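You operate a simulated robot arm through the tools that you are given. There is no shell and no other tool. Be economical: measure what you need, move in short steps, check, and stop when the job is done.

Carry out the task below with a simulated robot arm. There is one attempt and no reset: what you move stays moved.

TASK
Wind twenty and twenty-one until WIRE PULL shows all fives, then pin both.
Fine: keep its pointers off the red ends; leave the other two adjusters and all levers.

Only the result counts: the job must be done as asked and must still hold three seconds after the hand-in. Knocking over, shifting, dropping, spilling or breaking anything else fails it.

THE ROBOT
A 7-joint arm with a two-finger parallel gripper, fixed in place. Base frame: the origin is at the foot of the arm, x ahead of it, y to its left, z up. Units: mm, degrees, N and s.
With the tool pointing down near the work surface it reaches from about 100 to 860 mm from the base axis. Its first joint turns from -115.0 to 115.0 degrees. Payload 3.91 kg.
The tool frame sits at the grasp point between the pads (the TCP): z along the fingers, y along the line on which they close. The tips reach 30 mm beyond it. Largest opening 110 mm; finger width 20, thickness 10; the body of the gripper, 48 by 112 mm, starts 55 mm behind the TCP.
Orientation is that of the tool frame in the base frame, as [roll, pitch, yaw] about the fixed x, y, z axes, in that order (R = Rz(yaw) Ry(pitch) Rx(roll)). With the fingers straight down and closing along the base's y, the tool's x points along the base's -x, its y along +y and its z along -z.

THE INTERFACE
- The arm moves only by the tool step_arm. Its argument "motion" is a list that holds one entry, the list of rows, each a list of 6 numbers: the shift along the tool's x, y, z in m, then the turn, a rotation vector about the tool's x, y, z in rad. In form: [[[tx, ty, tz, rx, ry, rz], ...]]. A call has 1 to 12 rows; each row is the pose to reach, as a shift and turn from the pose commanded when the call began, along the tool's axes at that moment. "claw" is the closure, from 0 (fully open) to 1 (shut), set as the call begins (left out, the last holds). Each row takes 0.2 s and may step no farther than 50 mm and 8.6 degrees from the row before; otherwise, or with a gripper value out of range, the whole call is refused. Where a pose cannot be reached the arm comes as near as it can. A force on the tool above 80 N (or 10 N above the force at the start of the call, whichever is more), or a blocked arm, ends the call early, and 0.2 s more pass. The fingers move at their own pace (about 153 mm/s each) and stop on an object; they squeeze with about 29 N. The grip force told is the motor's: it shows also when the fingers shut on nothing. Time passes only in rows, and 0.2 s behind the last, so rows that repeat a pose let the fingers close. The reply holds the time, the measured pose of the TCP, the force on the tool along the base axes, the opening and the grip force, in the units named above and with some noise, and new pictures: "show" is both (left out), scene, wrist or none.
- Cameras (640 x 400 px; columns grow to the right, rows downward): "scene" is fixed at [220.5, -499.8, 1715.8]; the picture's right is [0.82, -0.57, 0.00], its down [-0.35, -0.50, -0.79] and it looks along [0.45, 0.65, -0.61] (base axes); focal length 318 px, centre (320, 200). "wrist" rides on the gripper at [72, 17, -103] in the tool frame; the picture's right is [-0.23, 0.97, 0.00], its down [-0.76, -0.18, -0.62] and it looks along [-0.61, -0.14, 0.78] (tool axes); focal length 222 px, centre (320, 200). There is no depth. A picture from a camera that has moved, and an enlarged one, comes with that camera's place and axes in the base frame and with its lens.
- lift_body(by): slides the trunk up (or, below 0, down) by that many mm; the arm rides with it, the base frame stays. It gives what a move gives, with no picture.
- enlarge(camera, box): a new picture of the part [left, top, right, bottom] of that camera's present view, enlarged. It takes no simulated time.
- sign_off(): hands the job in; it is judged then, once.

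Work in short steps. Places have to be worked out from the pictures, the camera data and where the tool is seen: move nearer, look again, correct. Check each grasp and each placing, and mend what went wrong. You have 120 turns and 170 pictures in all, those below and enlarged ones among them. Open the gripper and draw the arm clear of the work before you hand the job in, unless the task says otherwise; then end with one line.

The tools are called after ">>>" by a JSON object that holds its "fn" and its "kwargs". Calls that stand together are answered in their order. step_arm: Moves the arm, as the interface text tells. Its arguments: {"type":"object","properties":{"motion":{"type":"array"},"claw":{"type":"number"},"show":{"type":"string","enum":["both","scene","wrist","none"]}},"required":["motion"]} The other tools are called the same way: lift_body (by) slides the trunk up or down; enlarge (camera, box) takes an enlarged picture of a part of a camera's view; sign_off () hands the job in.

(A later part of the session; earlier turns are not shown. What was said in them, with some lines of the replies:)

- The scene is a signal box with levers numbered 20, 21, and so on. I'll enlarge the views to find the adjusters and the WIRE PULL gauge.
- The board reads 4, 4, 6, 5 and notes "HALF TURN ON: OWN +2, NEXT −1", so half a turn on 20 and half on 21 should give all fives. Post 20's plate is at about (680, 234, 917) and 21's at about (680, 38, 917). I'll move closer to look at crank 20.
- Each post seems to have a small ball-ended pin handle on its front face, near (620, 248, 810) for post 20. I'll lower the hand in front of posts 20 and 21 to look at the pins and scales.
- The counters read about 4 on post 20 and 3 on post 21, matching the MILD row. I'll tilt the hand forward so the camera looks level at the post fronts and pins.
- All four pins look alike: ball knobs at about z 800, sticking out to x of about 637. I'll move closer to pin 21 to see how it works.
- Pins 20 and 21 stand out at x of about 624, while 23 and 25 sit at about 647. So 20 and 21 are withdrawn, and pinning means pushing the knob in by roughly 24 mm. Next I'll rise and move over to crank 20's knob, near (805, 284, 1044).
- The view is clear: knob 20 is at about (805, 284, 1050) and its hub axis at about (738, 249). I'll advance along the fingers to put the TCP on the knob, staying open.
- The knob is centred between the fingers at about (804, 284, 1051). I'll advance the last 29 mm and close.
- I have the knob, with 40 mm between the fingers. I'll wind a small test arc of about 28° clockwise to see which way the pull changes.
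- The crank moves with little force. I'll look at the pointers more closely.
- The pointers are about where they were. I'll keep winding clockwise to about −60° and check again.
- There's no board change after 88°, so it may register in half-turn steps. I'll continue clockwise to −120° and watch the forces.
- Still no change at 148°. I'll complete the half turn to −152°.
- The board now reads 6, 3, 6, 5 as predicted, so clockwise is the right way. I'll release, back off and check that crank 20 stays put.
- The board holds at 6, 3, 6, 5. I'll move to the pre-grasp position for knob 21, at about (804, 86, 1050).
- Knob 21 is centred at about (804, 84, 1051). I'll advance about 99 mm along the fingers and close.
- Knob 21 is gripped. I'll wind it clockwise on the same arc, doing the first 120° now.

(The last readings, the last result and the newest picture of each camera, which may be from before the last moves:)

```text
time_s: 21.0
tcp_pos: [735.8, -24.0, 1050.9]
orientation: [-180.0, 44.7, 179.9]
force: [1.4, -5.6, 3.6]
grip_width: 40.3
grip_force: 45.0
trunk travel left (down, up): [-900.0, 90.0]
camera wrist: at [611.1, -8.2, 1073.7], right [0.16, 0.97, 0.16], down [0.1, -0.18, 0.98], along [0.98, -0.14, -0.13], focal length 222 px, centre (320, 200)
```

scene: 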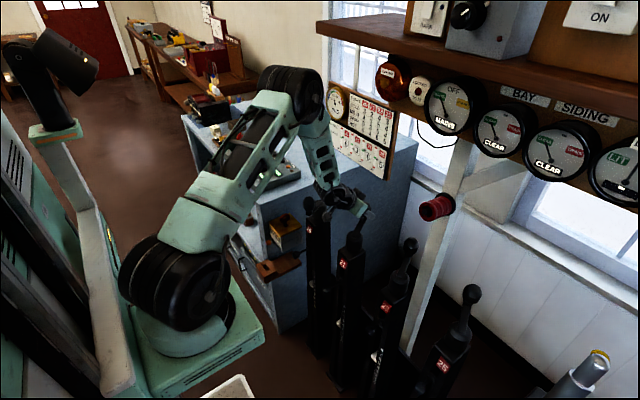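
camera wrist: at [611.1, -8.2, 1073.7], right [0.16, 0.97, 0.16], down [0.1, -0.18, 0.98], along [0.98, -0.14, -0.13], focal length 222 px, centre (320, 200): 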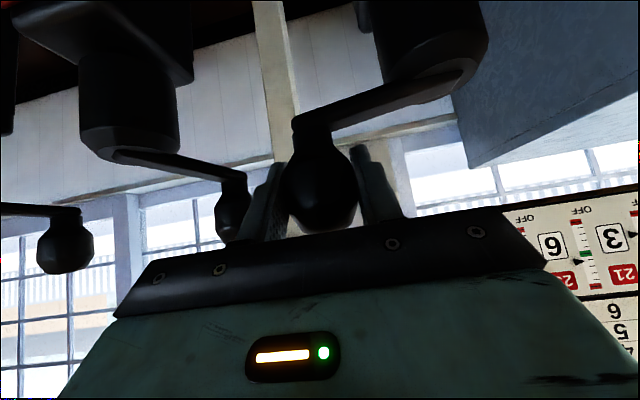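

The crank is following. I'll finish the remaining 60°.

>>> {"fn": "step_arm", "kwargs": {"motion": [[[0.0091, 0.0016, -0.009, 0, 0, 0], [0.0179, 0.0054, -0.0177, 0, 0, 0], [0.0262, 0.0113, -0.0259, 0, 0, 0], [0.0335, 0.0191, -0.0331, 0, 0, 0], [0.0397, 0.0286, -0.0393, 0, 0, 0], [0.0448, 0.0394, -0.0443, 0, 0, 0]]], "show": "none"}}

>>> {"fn": "enlarge", "kwargs": {"camera": "scene", "box": [335, 125, 395, 195]}}

```text
time_s: 22.4
tcp_pos: [670.8, 14.9, 1050.0]
orientation: [180.0, 44.6, -179.9]
force: [-13.4, -4.4, 10.8]
grip_width: 40.5
grip_force: 45.3
trunk travel left (down, up): [-900.0, 90.0]
```

```text
5.71 times, centred on (365, 160) of scene
camera zoom: at [220.5, -499.8, 1715.8], right [0.82, -0.57, 0.0], down [-0.35, -0.5, -0.79], along [0.45, 0.65, -0.61], focal length 1818 px, centre (63, 429)
```

zoom: 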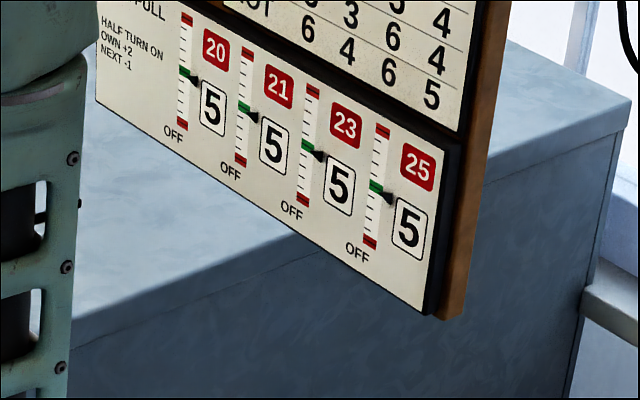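

The board shows 5, 5, 5, 5. I'll release knob 21, back off and recheck.

>>> {"fn": "step_arm", "kwargs": {"motion": [[[0, 0, 0, 0, 0, 0], [0, 0, 0, 0, 0, 0], [0, 0, -0.04, 0, 0, 0], [0, 0, -0.08, 0, 0, 0], [0, 0, -0.12, 0, 0, 0]]], "claw": 0, "show": "none"}}

>>> {"fn": "step_arm", "kwargs": {"motion": [[[0.0413, 0.006, 0.0142, 0, -0.1, 0], [0.0826, 0.012, 0.0285, 0, -0.2, 0], [0.124, 0.018, 0.0427, 0, -0.3, 0], [0.165, 0.024, 0.057, 0, -0.4, 0], [0.206, 0.03, 0.0712, 0, -0.5, 0], [0.2477, 0.035, 0.0855, 0, -0.6, 0]]]}}

>>> {"fn": "enlarge", "kwargs": {"camera": "wrist", "box": [200, 60, 440, 220]}}

```text
time_s: 23.6
tcp_pos: [602.5, 23.9, 1133.3]
orientation: [-179.9, 44.6, 179.9]
force: [0.0, 0.5, -0.5]
grip_width: 109.8
grip_force: 0.1
out of reach, approached as far as the arm can: row 5
trunk travel left (down, up): [-900.0, 90.0]
```

```text
time_s: 25.0
tcp_pos: [486.6, 59.3, 897.2]
orientation: [179.9, 79.2, 179.9]
force: [0.4, 0.0, 0.6]
grip_width: 110.3
grip_force: 0.0
out of reach, approached as far as the arm can: row 1
trunk travel left (down, up): [-900.0, 90.0]
camera wrist: at [371.8, 76.5, 846.9], right [0.04, 0.97, 0.22], down [-0.47, -0.18, 0.87], along [0.88, -0.14, 0.45], focal length 222 px, centre (320, 200)
```

scene: 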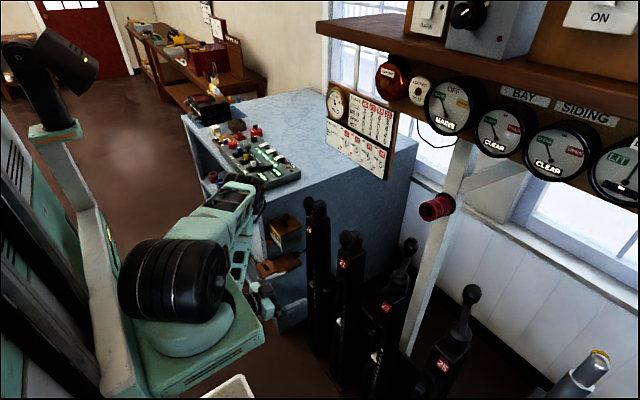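
wrist: 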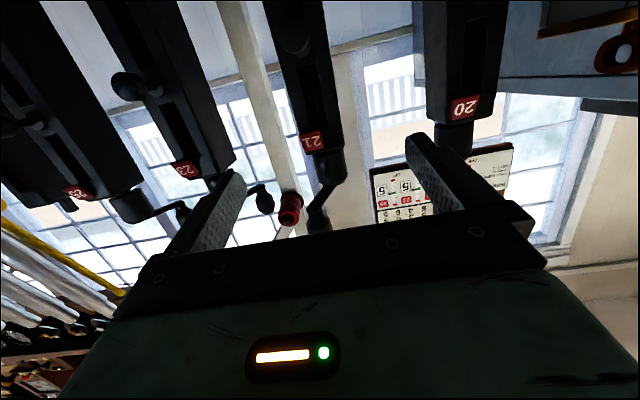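

```text
2.50 times, centred on (320, 140) of wrist
camera zoom: at [371.8, 76.5, 846.9], right [0.04, 0.97, 0.22], down [-0.47, -0.18, 0.87], along [0.88, -0.14, 0.45], focal length 555 px, centre (320, 350)
```

zoom: 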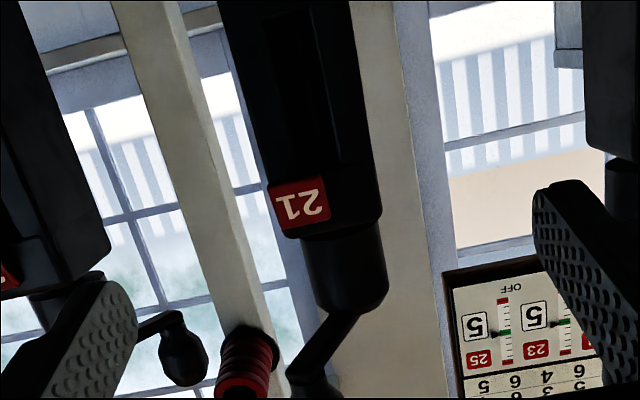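

Everything reads as expected, and pin knob 21 appears where predicted at (624, 50, 801). I'll close the fingers and bring the tips level with it, stopping just short.

>>> {"fn": "step_arm", "kwargs": {"motion": [[[0.038, -0.004, 0.02, 0, 0, 0], [0.07, -0.009, 0.05, 0, 0, 0], [0.0766, -0.009, 0.0838, 0, 0, 0]]], "claw": 1}}

>>> {"fn": "enlarge", "kwargs": {"camera": "wrist", "box": [220, 60, 420, 220]}}

>>> {"fn": "enlarge", "kwargs": {"camera": "scene", "box": [240, 200, 400, 330]}}

```text
time_s: 25.8
tcp_pos: [554.9, 50.3, 807.3]
orientation: [179.9, 79.2, -179.9]
force: [-0.2, -0.6, 0.4]
grip_width: 0.0
grip_force: 29.2
trunk travel left (down, up): [-900.0, 90.0]
camera wrist: at [438.5, 68.2, 755.4], right [0.04, 0.97, 0.22], down [-0.47, -0.18, 0.87], along [0.88, -0.14, 0.45], focal length 222 px, centre (320, 200)
```

scene: 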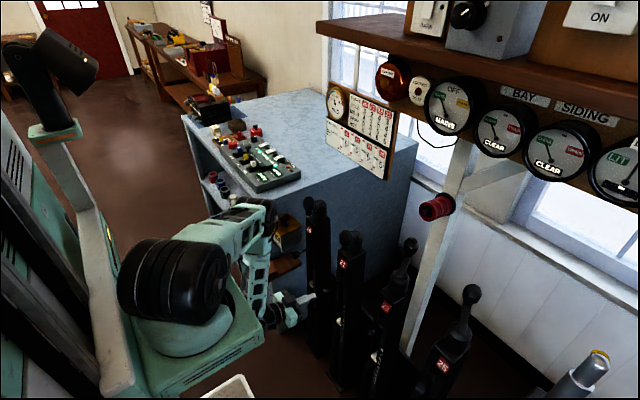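
wrist: 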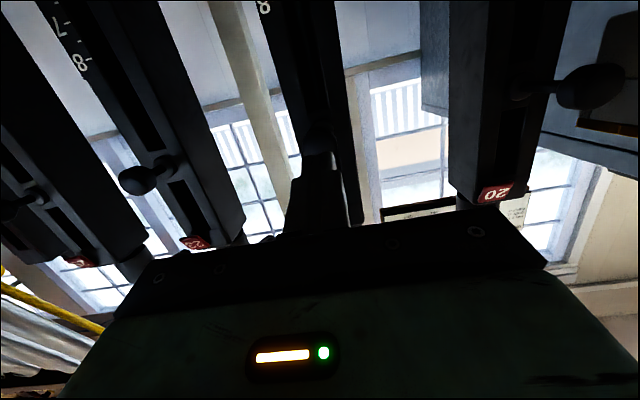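

```text
2.50 times, centred on (320, 140) of wrist
camera zoom: at [438.5, 68.2, 755.4], right [0.04, 0.97, 0.22], down [-0.47, -0.18, 0.87], along [0.88, -0.14, 0.45], focal length 555 px, centre (320, 350)
```

zoom: 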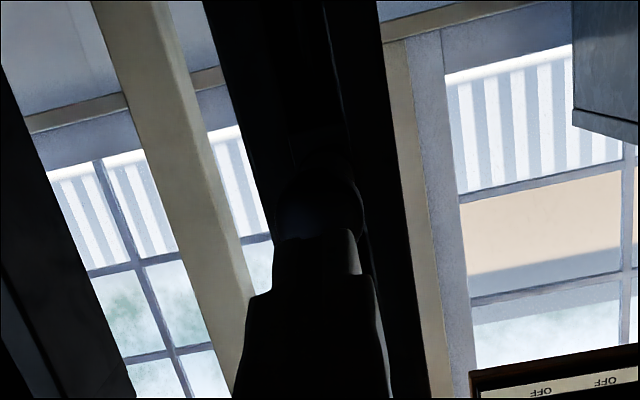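

```text
3.08 times, centred on (320, 265) of scene
camera zoom: at [220.5, -499.8, 1715.8], right [0.82, -0.57, 0.0], down [-0.35, -0.5, -0.79], along [0.45, 0.65, -0.61], focal length 979 px, centre (320, 0)
```

zoom: 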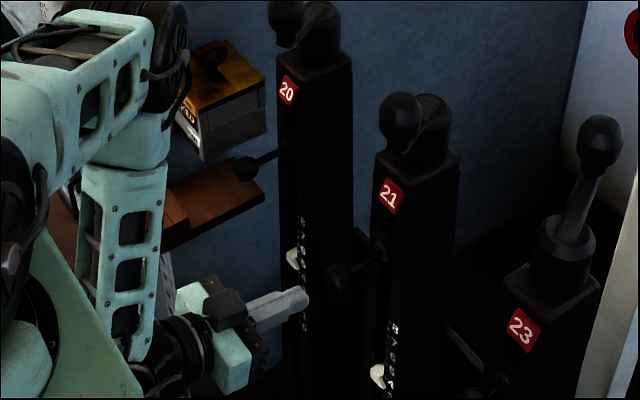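

The tips are in line with knob 21 and about 24 mm short of it. I'll push slowly along +x to drive the pin in.

>>> {"fn": "step_arm", "kwargs": {"motion": [[[-0.0028, 0, 0.0147, 0, 0, 0], [-0.0047, 0, 0.0246, 0, 0, 0], [-0.006, 0, 0.0314, 0, 0, 0], [-0.0071, 0, 0.0373, 0, 0, 0]]], "show": "none"}}

>>> {"fn": "enlarge", "kwargs": {"camera": "scene", "box": [300, 240, 400, 320]}}

```text
time_s: 26.8
tcp_pos: [594.3, 50.4, 807.3]
orientation: [-179.9, 79.1, 180.0]
force: [-0.5, -0.4, 0.0]
grip_width: 0.2
grip_force: 29.3
trunk travel left (down, up): [-900.0, 90.0]
```

```text
5.00 times, centred on (350, 280) of scene
camera zoom: at [220.5, -499.8, 1715.8], right [0.82, -0.57, 0.0], down [-0.35, -0.5, -0.79], along [0.45, 0.65, -0.61], focal length 1591 px, centre (170, -200)
```

zoom: 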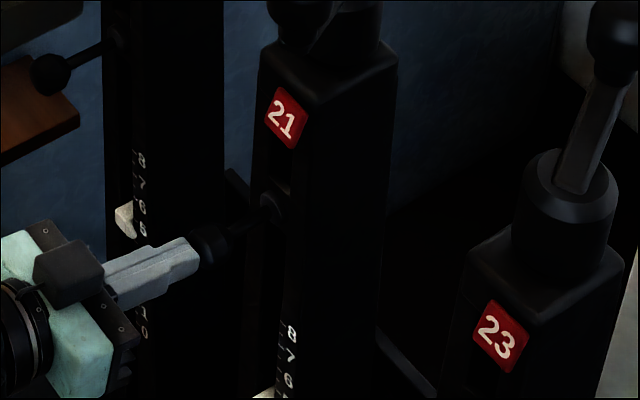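

The tip is right at the knob with no force yet. I'll push a further 26 mm in small steps.

>>> {"fn": "step_arm", "kwargs": {"motion": [[[-0.0009, 0, 0.005, 0, 0, 0], [-0.0019, 0, 0.01, 0, 0, 0], [-0.0028, 0, 0.0147, 0, 0, 0], [-0.0037, 0, 0.0196, 0, 0, 0], [-0.0049, 0, 0.0255, 0, 0, 0]]], "show": "none"}}

>>> {"fn": "enlarge", "kwargs": {"camera": "scene", "box": [300, 240, 400, 320]}}

```text
time_s: 28.1
tcp_pos: [607.7, 50.0, 803.2]
orientation: [-178.9, 78.2, -178.8]
force: [-39.3, 0.7, 10.6]
grip_width: 0.3
grip_force: 29.1
trunk travel left (down, up): [-900.0, 90.0]
stopped in row 5: the force on the tool passed its limit (the readings are from after the stop); the commanded pose is now the measured one
```

```text
5.00 times, centred on (350, 280) of scene
camera zoom: at [220.5, -499.8, 1715.8], right [0.82, -0.57, 0.0], down [-0.35, -0.5, -0.79], along [0.45, 0.65, -0.61], focal length 1591 px, centre (170, -200)
```

zoom: 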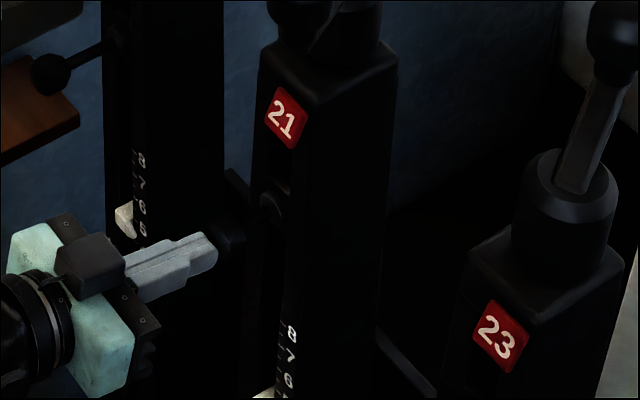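

The pin moved and then hit a hard stop. I'll back off and compare knob 21's protrusion with the already-pinned 23.

>>> {"fn": "step_arm", "kwargs": {"motion": [[[0.004, 0, -0.03, 0, 0, 0], [0.008, 0, -0.06, 0, 0, 0], [0.012, 0, -0.1, 0, 0, 0]]], "show": "wrist"}}

>>> {"fn": "enlarge", "kwargs": {"camera": "scene", "box": [260, 220, 420, 350]}}

```text
time_s: 28.9
tcp_pos: [526.7, 55.2, 821.9]
orientation: [175.2, 80.0, 174.6]
force: [0.9, 0.1, 0.9]
grip_width: 0.0
grip_force: 29.2
trunk travel left (down, up): [-900.0, 90.0]
camera wrist: at [412.2, 73.7, 769.6], right [0.05, 0.97, 0.24], down [-0.48, -0.19, 0.86], along [0.87, -0.16, 0.46], focal length 222 px, centre (320, 200)
```

wrist: 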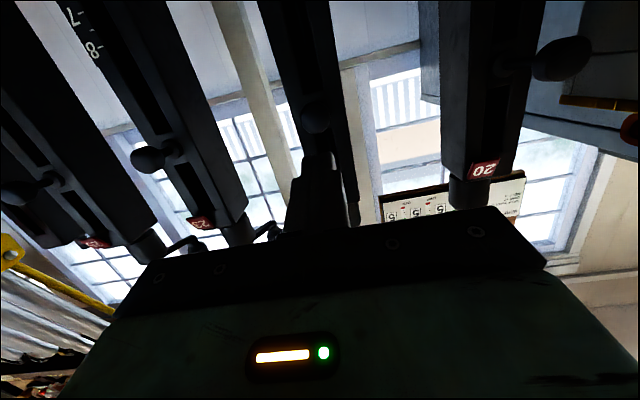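

```text
3.08 times, centred on (340, 285) of scene
camera zoom: at [220.5, -499.8, 1715.8], right [0.82, -0.57, 0.0], down [-0.35, -0.5, -0.79], along [0.45, 0.65, -0.61], focal length 979 px, centre (258, -62)
```

zoom: 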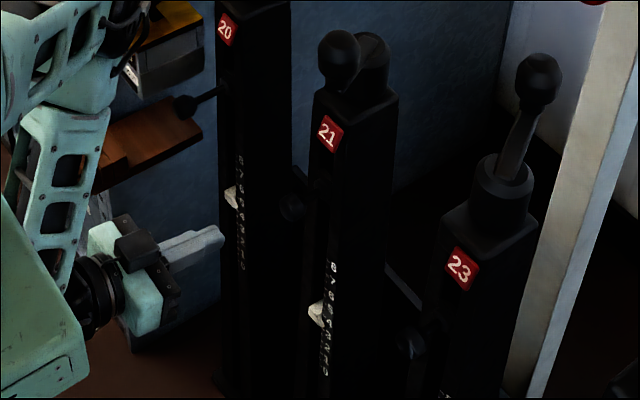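

Knob 21 moved about 21 mm to x of about 644, matching pinned knob 23, so it is pinned. Before moving on pin 20, I need to check clearance to the locked box and wooden tray, so I'll retreat a little, shift left and look.

>>> {"fn": "step_arm", "kwargs": {"motion": [[[0.005, 0.02, -0.03, 0, 0, 0], [0.005, 0.06, -0.04, 0, 0, 0], [0.005, 0.1, -0.04, 0, 0, 0]]]}}

>>> {"fn": "enlarge", "kwargs": {"camera": "wrist", "box": [380, 0, 640, 200]}}

>>> {"fn": "enlarge", "kwargs": {"camera": "scene", "box": [230, 190, 350, 320]}}

```text
time_s: 29.6
tcp_pos: [469.8, 148.4, 814.0]
orientation: [-178.9, 78.3, -178.9]
force: [-0.3, -0.1, 0.5]
grip_width: 0.0
grip_force: 29.3
trunk travel left (down, up): [-900.0, 90.0]
camera wrist: at [354.0, 165.7, 764.2], right [0.05, 0.97, 0.22], down [-0.45, -0.17, 0.87], along [0.89, -0.14, 0.44], focal length 222 px, centre (320, 200)
```

scene: 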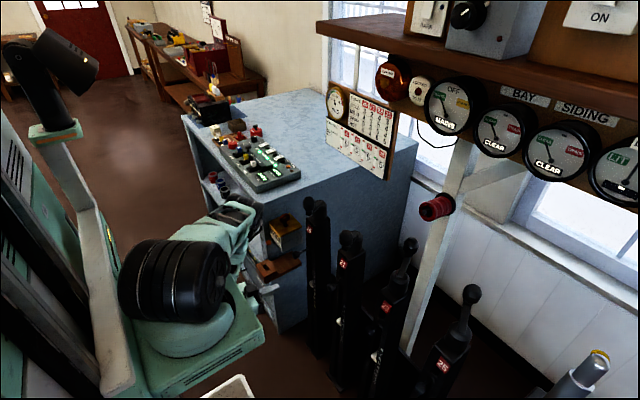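
wrist: 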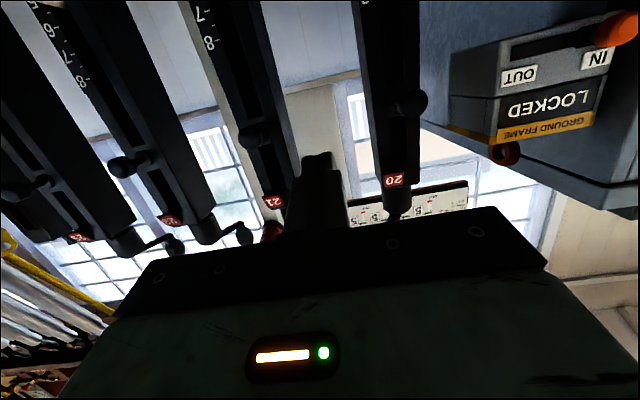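

```text
2.00 times, centred on (510, 100) of wrist
camera zoom: at [354.0, 165.7, 764.2], right [0.05, 0.97, 0.22], down [-0.45, -0.17, 0.87], along [0.89, -0.14, 0.44], focal length 444 px, centre (-60, 400)
```

zoom: 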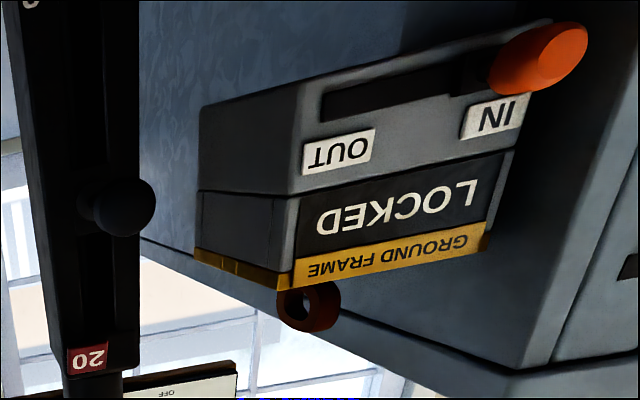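

```text
3.08 times, centred on (290, 255) of scene
camera zoom: at [220.5, -499.8, 1715.8], right [0.82, -0.57, 0.0], down [-0.35, -0.5, -0.79], along [0.45, 0.65, -0.61], focal length 979 px, centre (412, 31)
```

zoom: 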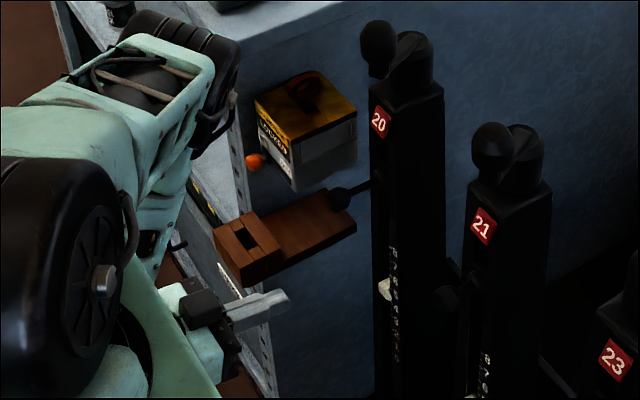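

The box starts at x≥590 and y≥311, with the tray below z≈720. Reducing the tilt to about 60° keeps the hand and camera clear of both. I'll move to just in front of pin 20, lined up at y≈249.

>>> {"fn": "step_arm", "kwargs": {"motion": [[[0, 0.034, 0, 0, 0.1, 0], [0, 0.068, 0, 0, 0.2, 0], [-0.006, 0.1006, 0.02, 0, 0.32, 0], [-0.014, 0.1006, 0.055, 0, 0.32, 0], [-0.022, 0.1006, 0.0873, 0, 0.32, 0]]]}}

>>> {"fn": "enlarge", "kwargs": {"camera": "wrist", "box": [220, 40, 460, 220]}}

>>> {"fn": "enlarge", "kwargs": {"camera": "scene", "box": [230, 190, 350, 320]}}

```text
time_s: 30.9
tcp_pos: [562.5, 250.2, 817.4]
orientation: [-179.7, 60.2, -179.6]
force: [0.2, -0.3, 0.4]
grip_width: 0.1
grip_force: 29.0
trunk travel left (down, up): [-900.0, 90.0]
camera wrist: at [436.4, 267.6, 807.5], right [0.11, 0.97, 0.19], down [-0.16, -0.18, 0.97], along [0.98, -0.14, 0.14], focal length 222 px, centre (320, 200)
```

scene: 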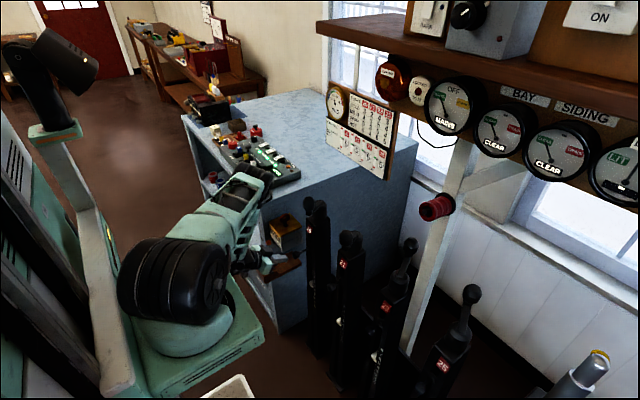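
wrist: 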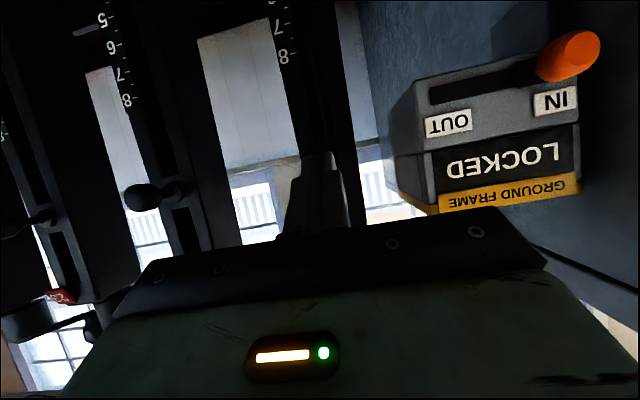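

```text
2.22 times, centred on (340, 130) of wrist
camera zoom: at [436.4, 267.6, 807.5], right [0.11, 0.97, 0.19], down [-0.16, -0.18, 0.97], along [0.98, -0.14, 0.14], focal length 494 px, centre (276, 356)
```

zoom: 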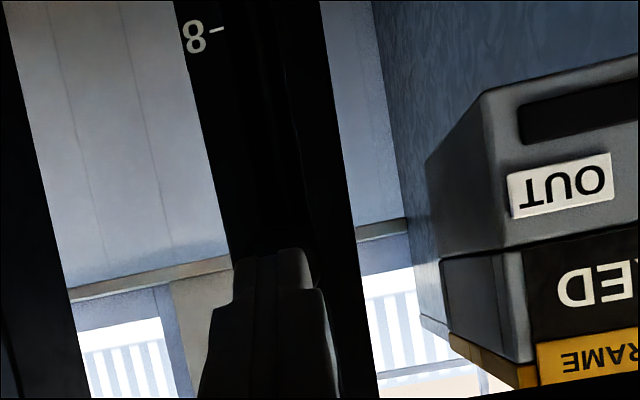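

```text
3.08 times, centred on (290, 255) of scene
camera zoom: at [220.5, -499.8, 1715.8], right [0.82, -0.57, 0.0], down [-0.35, -0.5, -0.79], along [0.45, 0.65, -0.61], focal length 979 px, centre (412, 31)
```

zoom: 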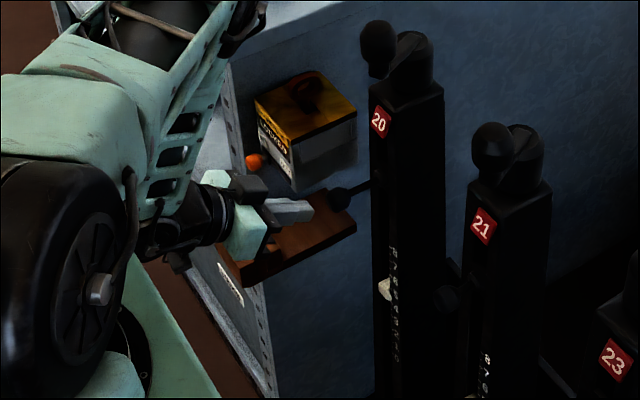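

The tips are lined up with knob 20 and the hand is clear of the box. I'll push along +x in small steps until the stop.

>>> {"fn": "step_arm", "kwargs": {"motion": [[[-0.0075, 0, 0.013, 0, 0, 0], [-0.0124, 0, 0.0217, 0, 0, 0], [-0.0159, 0, 0.0278, 0, 0, 0], [-0.0184, 0, 0.0321, 0, 0, 0], [-0.0209, 0, 0.0365, 0, 0, 0], [-0.0229, 0, 0.0399, 0, 0, 0], [-0.0249, 0, 0.0434, 0, 0, 0], [-0.0263, 0, 0.046, 0, 0, 0]]]}}

>>> {"fn": "enlarge", "kwargs": {"camera": "scene", "box": [250, 210, 350, 280]}}

```text
time_s: 32.6
tcp_pos: [609.0, 251.0, 817.7]
orientation: [-179.7, 59.8, -179.5]
force: [-51.2, -7.9, 18.7]
grip_width: 0.0
grip_force: 29.0
trunk travel left (down, up): [-900.0, 90.0]
camera wrist: at [482.8, 267.5, 808.7], right [0.11, 0.97, 0.19], down [-0.15, -0.18, 0.97], along [0.98, -0.14, 0.13], focal length 222 px, centre (320, 200)
```

scene: 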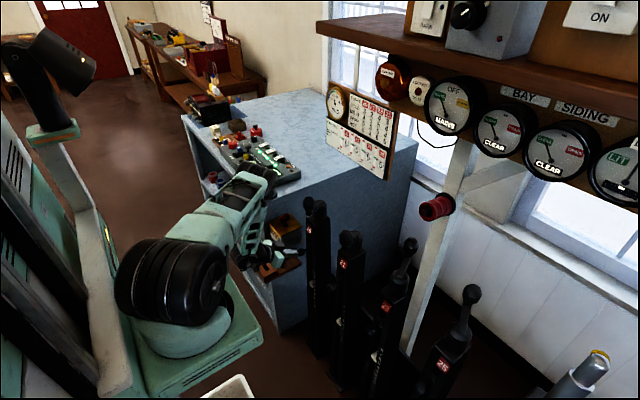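
wrist: 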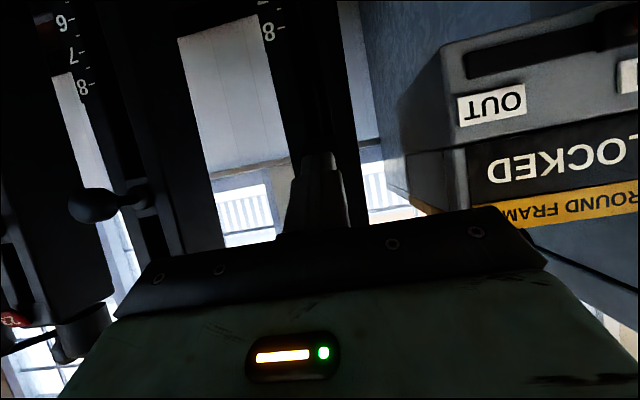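

```text
5.71 times, centred on (300, 245) of scene
camera zoom: at [220.5, -499.8, 1715.8], right [0.82, -0.57, 0.0], down [-0.35, -0.5, -0.79], along [0.45, 0.65, -0.61], focal length 1818 px, centre (434, -57)
```

zoom: 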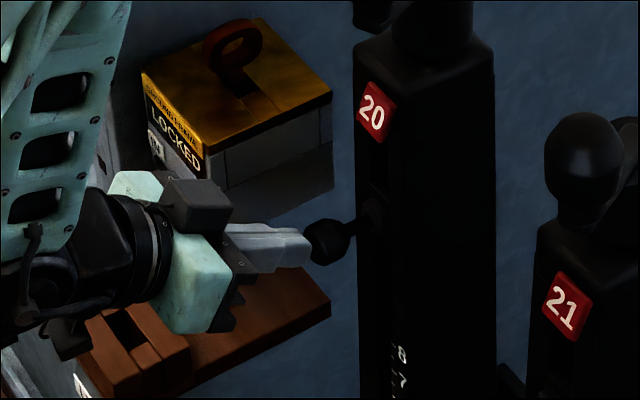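

A 51 N stop was reached and knob 20 is at x of about 647, so it is in. I'll back away straight and verify everything.

>>> {"fn": "step_arm", "kwargs": {"motion": [[[0.0149, -0.005, -0.026, 0, 0, 0], [0.0299, -0.02, -0.052, 0, 0, 0], [0.0448, -0.04, -0.078, 0, 0, 0], [0.0597, -0.08, -0.104, 0, 0, 0], [0.0447, -0.11, -0.13, 0, 0, 0]]]}}

>>> {"fn": "enlarge", "kwargs": {"camera": "scene", "box": [290, 210, 410, 340]}}

>>> {"fn": "enlarge", "kwargs": {"camera": "scene", "box": [335, 125, 395, 195]}}

>>> {"fn": "enlarge", "kwargs": {"camera": "wrist", "box": [150, 0, 550, 220]}}

```text
time_s: 33.9
tcp_pos: [480.5, 141.7, 845.4]
orientation: [-179.9, 60.2, -179.9]
force: [0.0, -0.1, -0.1]
grip_width: 0.0
grip_force: 29.3
trunk travel left (down, up): [-900.0, 90.0]
camera wrist: at [354.5, 158.9, 834.6], right [0.11, 0.97, 0.2], down [-0.16, -0.18, 0.97], along [0.98, -0.14, 0.14], focal length 222 px, centre (320, 200)
```

scene: 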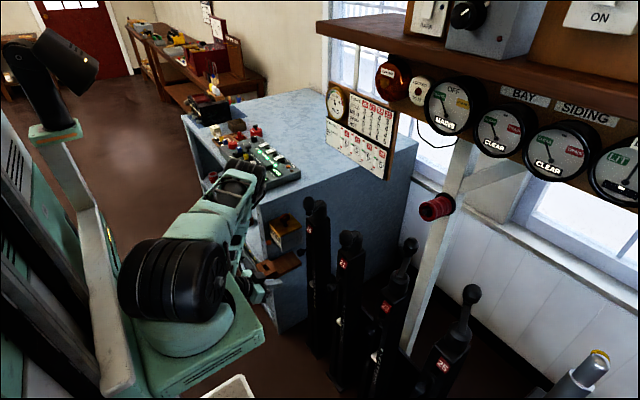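
wrist: 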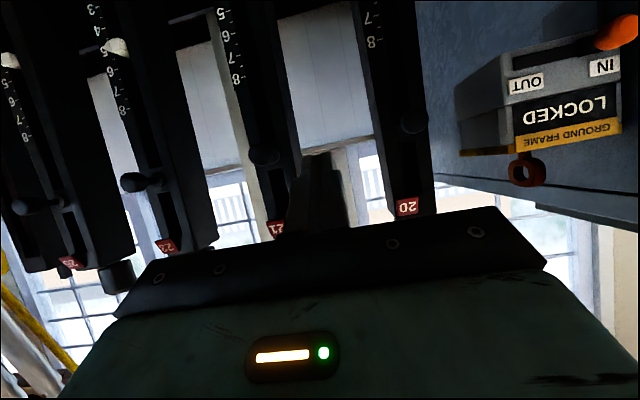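

```text
3.08 times, centred on (350, 275) of scene
camera zoom: at [220.5, -499.8, 1715.8], right [0.82, -0.57, 0.0], down [-0.35, -0.5, -0.79], along [0.45, 0.65, -0.61], focal length 979 px, centre (228, -31)
```

zoom: 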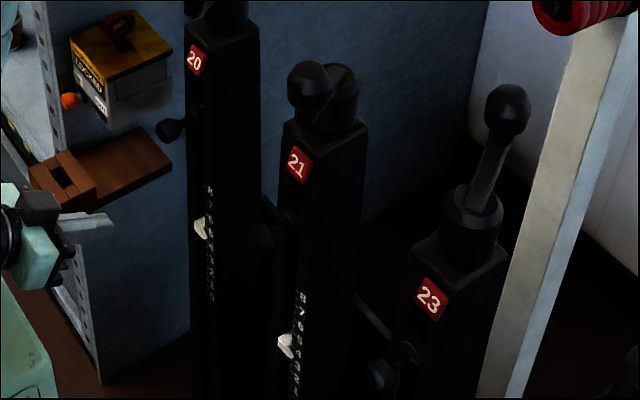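

```text
5.71 times, centred on (365, 160) of scene
camera zoom: at [220.5, -499.8, 1715.8], right [0.82, -0.57, 0.0], down [-0.35, -0.5, -0.79], along [0.45, 0.65, -0.61], focal length 1818 px, centre (63, 429)
```

zoom: 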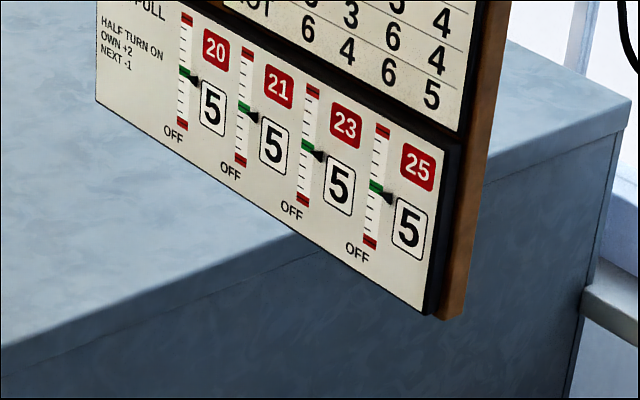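

```text
1.60 times, centred on (350, 110) of wrist
camera zoom: at [354.5, 158.9, 834.6], right [0.11, 0.97, 0.2], down [-0.16, -0.18, 0.97], along [0.98, -0.14, 0.14], focal length 355 px, centre (272, 344)
```

zoom: 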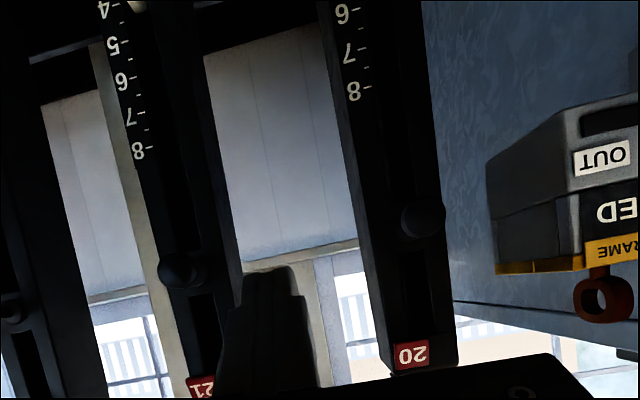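

Knobs 20, 21 and 23 all sit at x of about 643, and the board shows all fives. I'll open the gripper, draw back clear and take a last look.

>>> {"fn": "step_arm", "kwargs": {"motion": [[[0, -0.01, -0.03, 0, 0, 0], [-0.01, -0.02, -0.06, 0, 0, 0], [-0.02, -0.02, -0.06, 0, 0, 0]]], "claw": 0, "show": "scene"}}

>>> {"fn": "enlarge", "kwargs": {"camera": "scene", "box": [300, 110, 420, 260]}}

```text
time_s: 34.6
tcp_pos: [438.7, 120.8, 891.7]
orientation: [-179.7, 60.0, -179.8]
force: [-0.8, -0.3, 0.2]
grip_width: 109.8
grip_force: 0.0
trunk travel left (down, up): [-900.0, 90.0]
```

scene: 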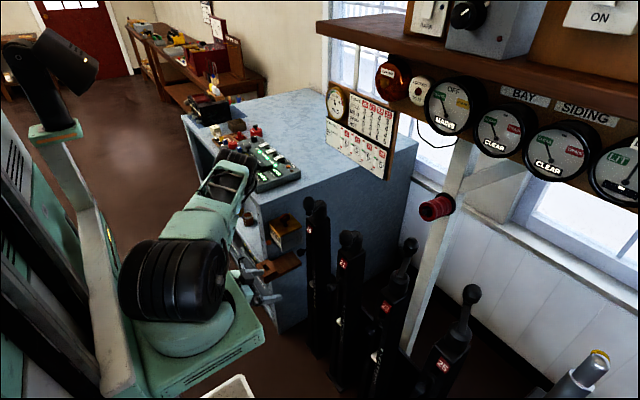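

```text
2.67 times, centred on (360, 185) of scene
camera zoom: at [220.5, -499.8, 1715.8], right [0.82, -0.57, 0.0], down [-0.35, -0.5, -0.79], along [0.45, 0.65, -0.61], focal length 848 px, centre (213, 240)
```

zoom: 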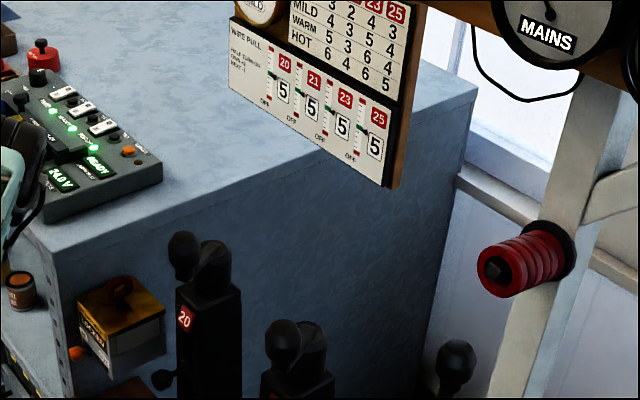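

WIRE PULL still shows all fives, both pins are in, the gripper is open and the arm is clear, so I'm handing in.

>>> {"fn": "sign_off", "kwargs": {}}

```text
The job is handed in.
```

I wound adjusters 20 and 21 half a turn each until WIRE PULL read 5-5-5-5, then pushed both pins in; I didn't touch adjusters 23 and 25 or any of the levers.
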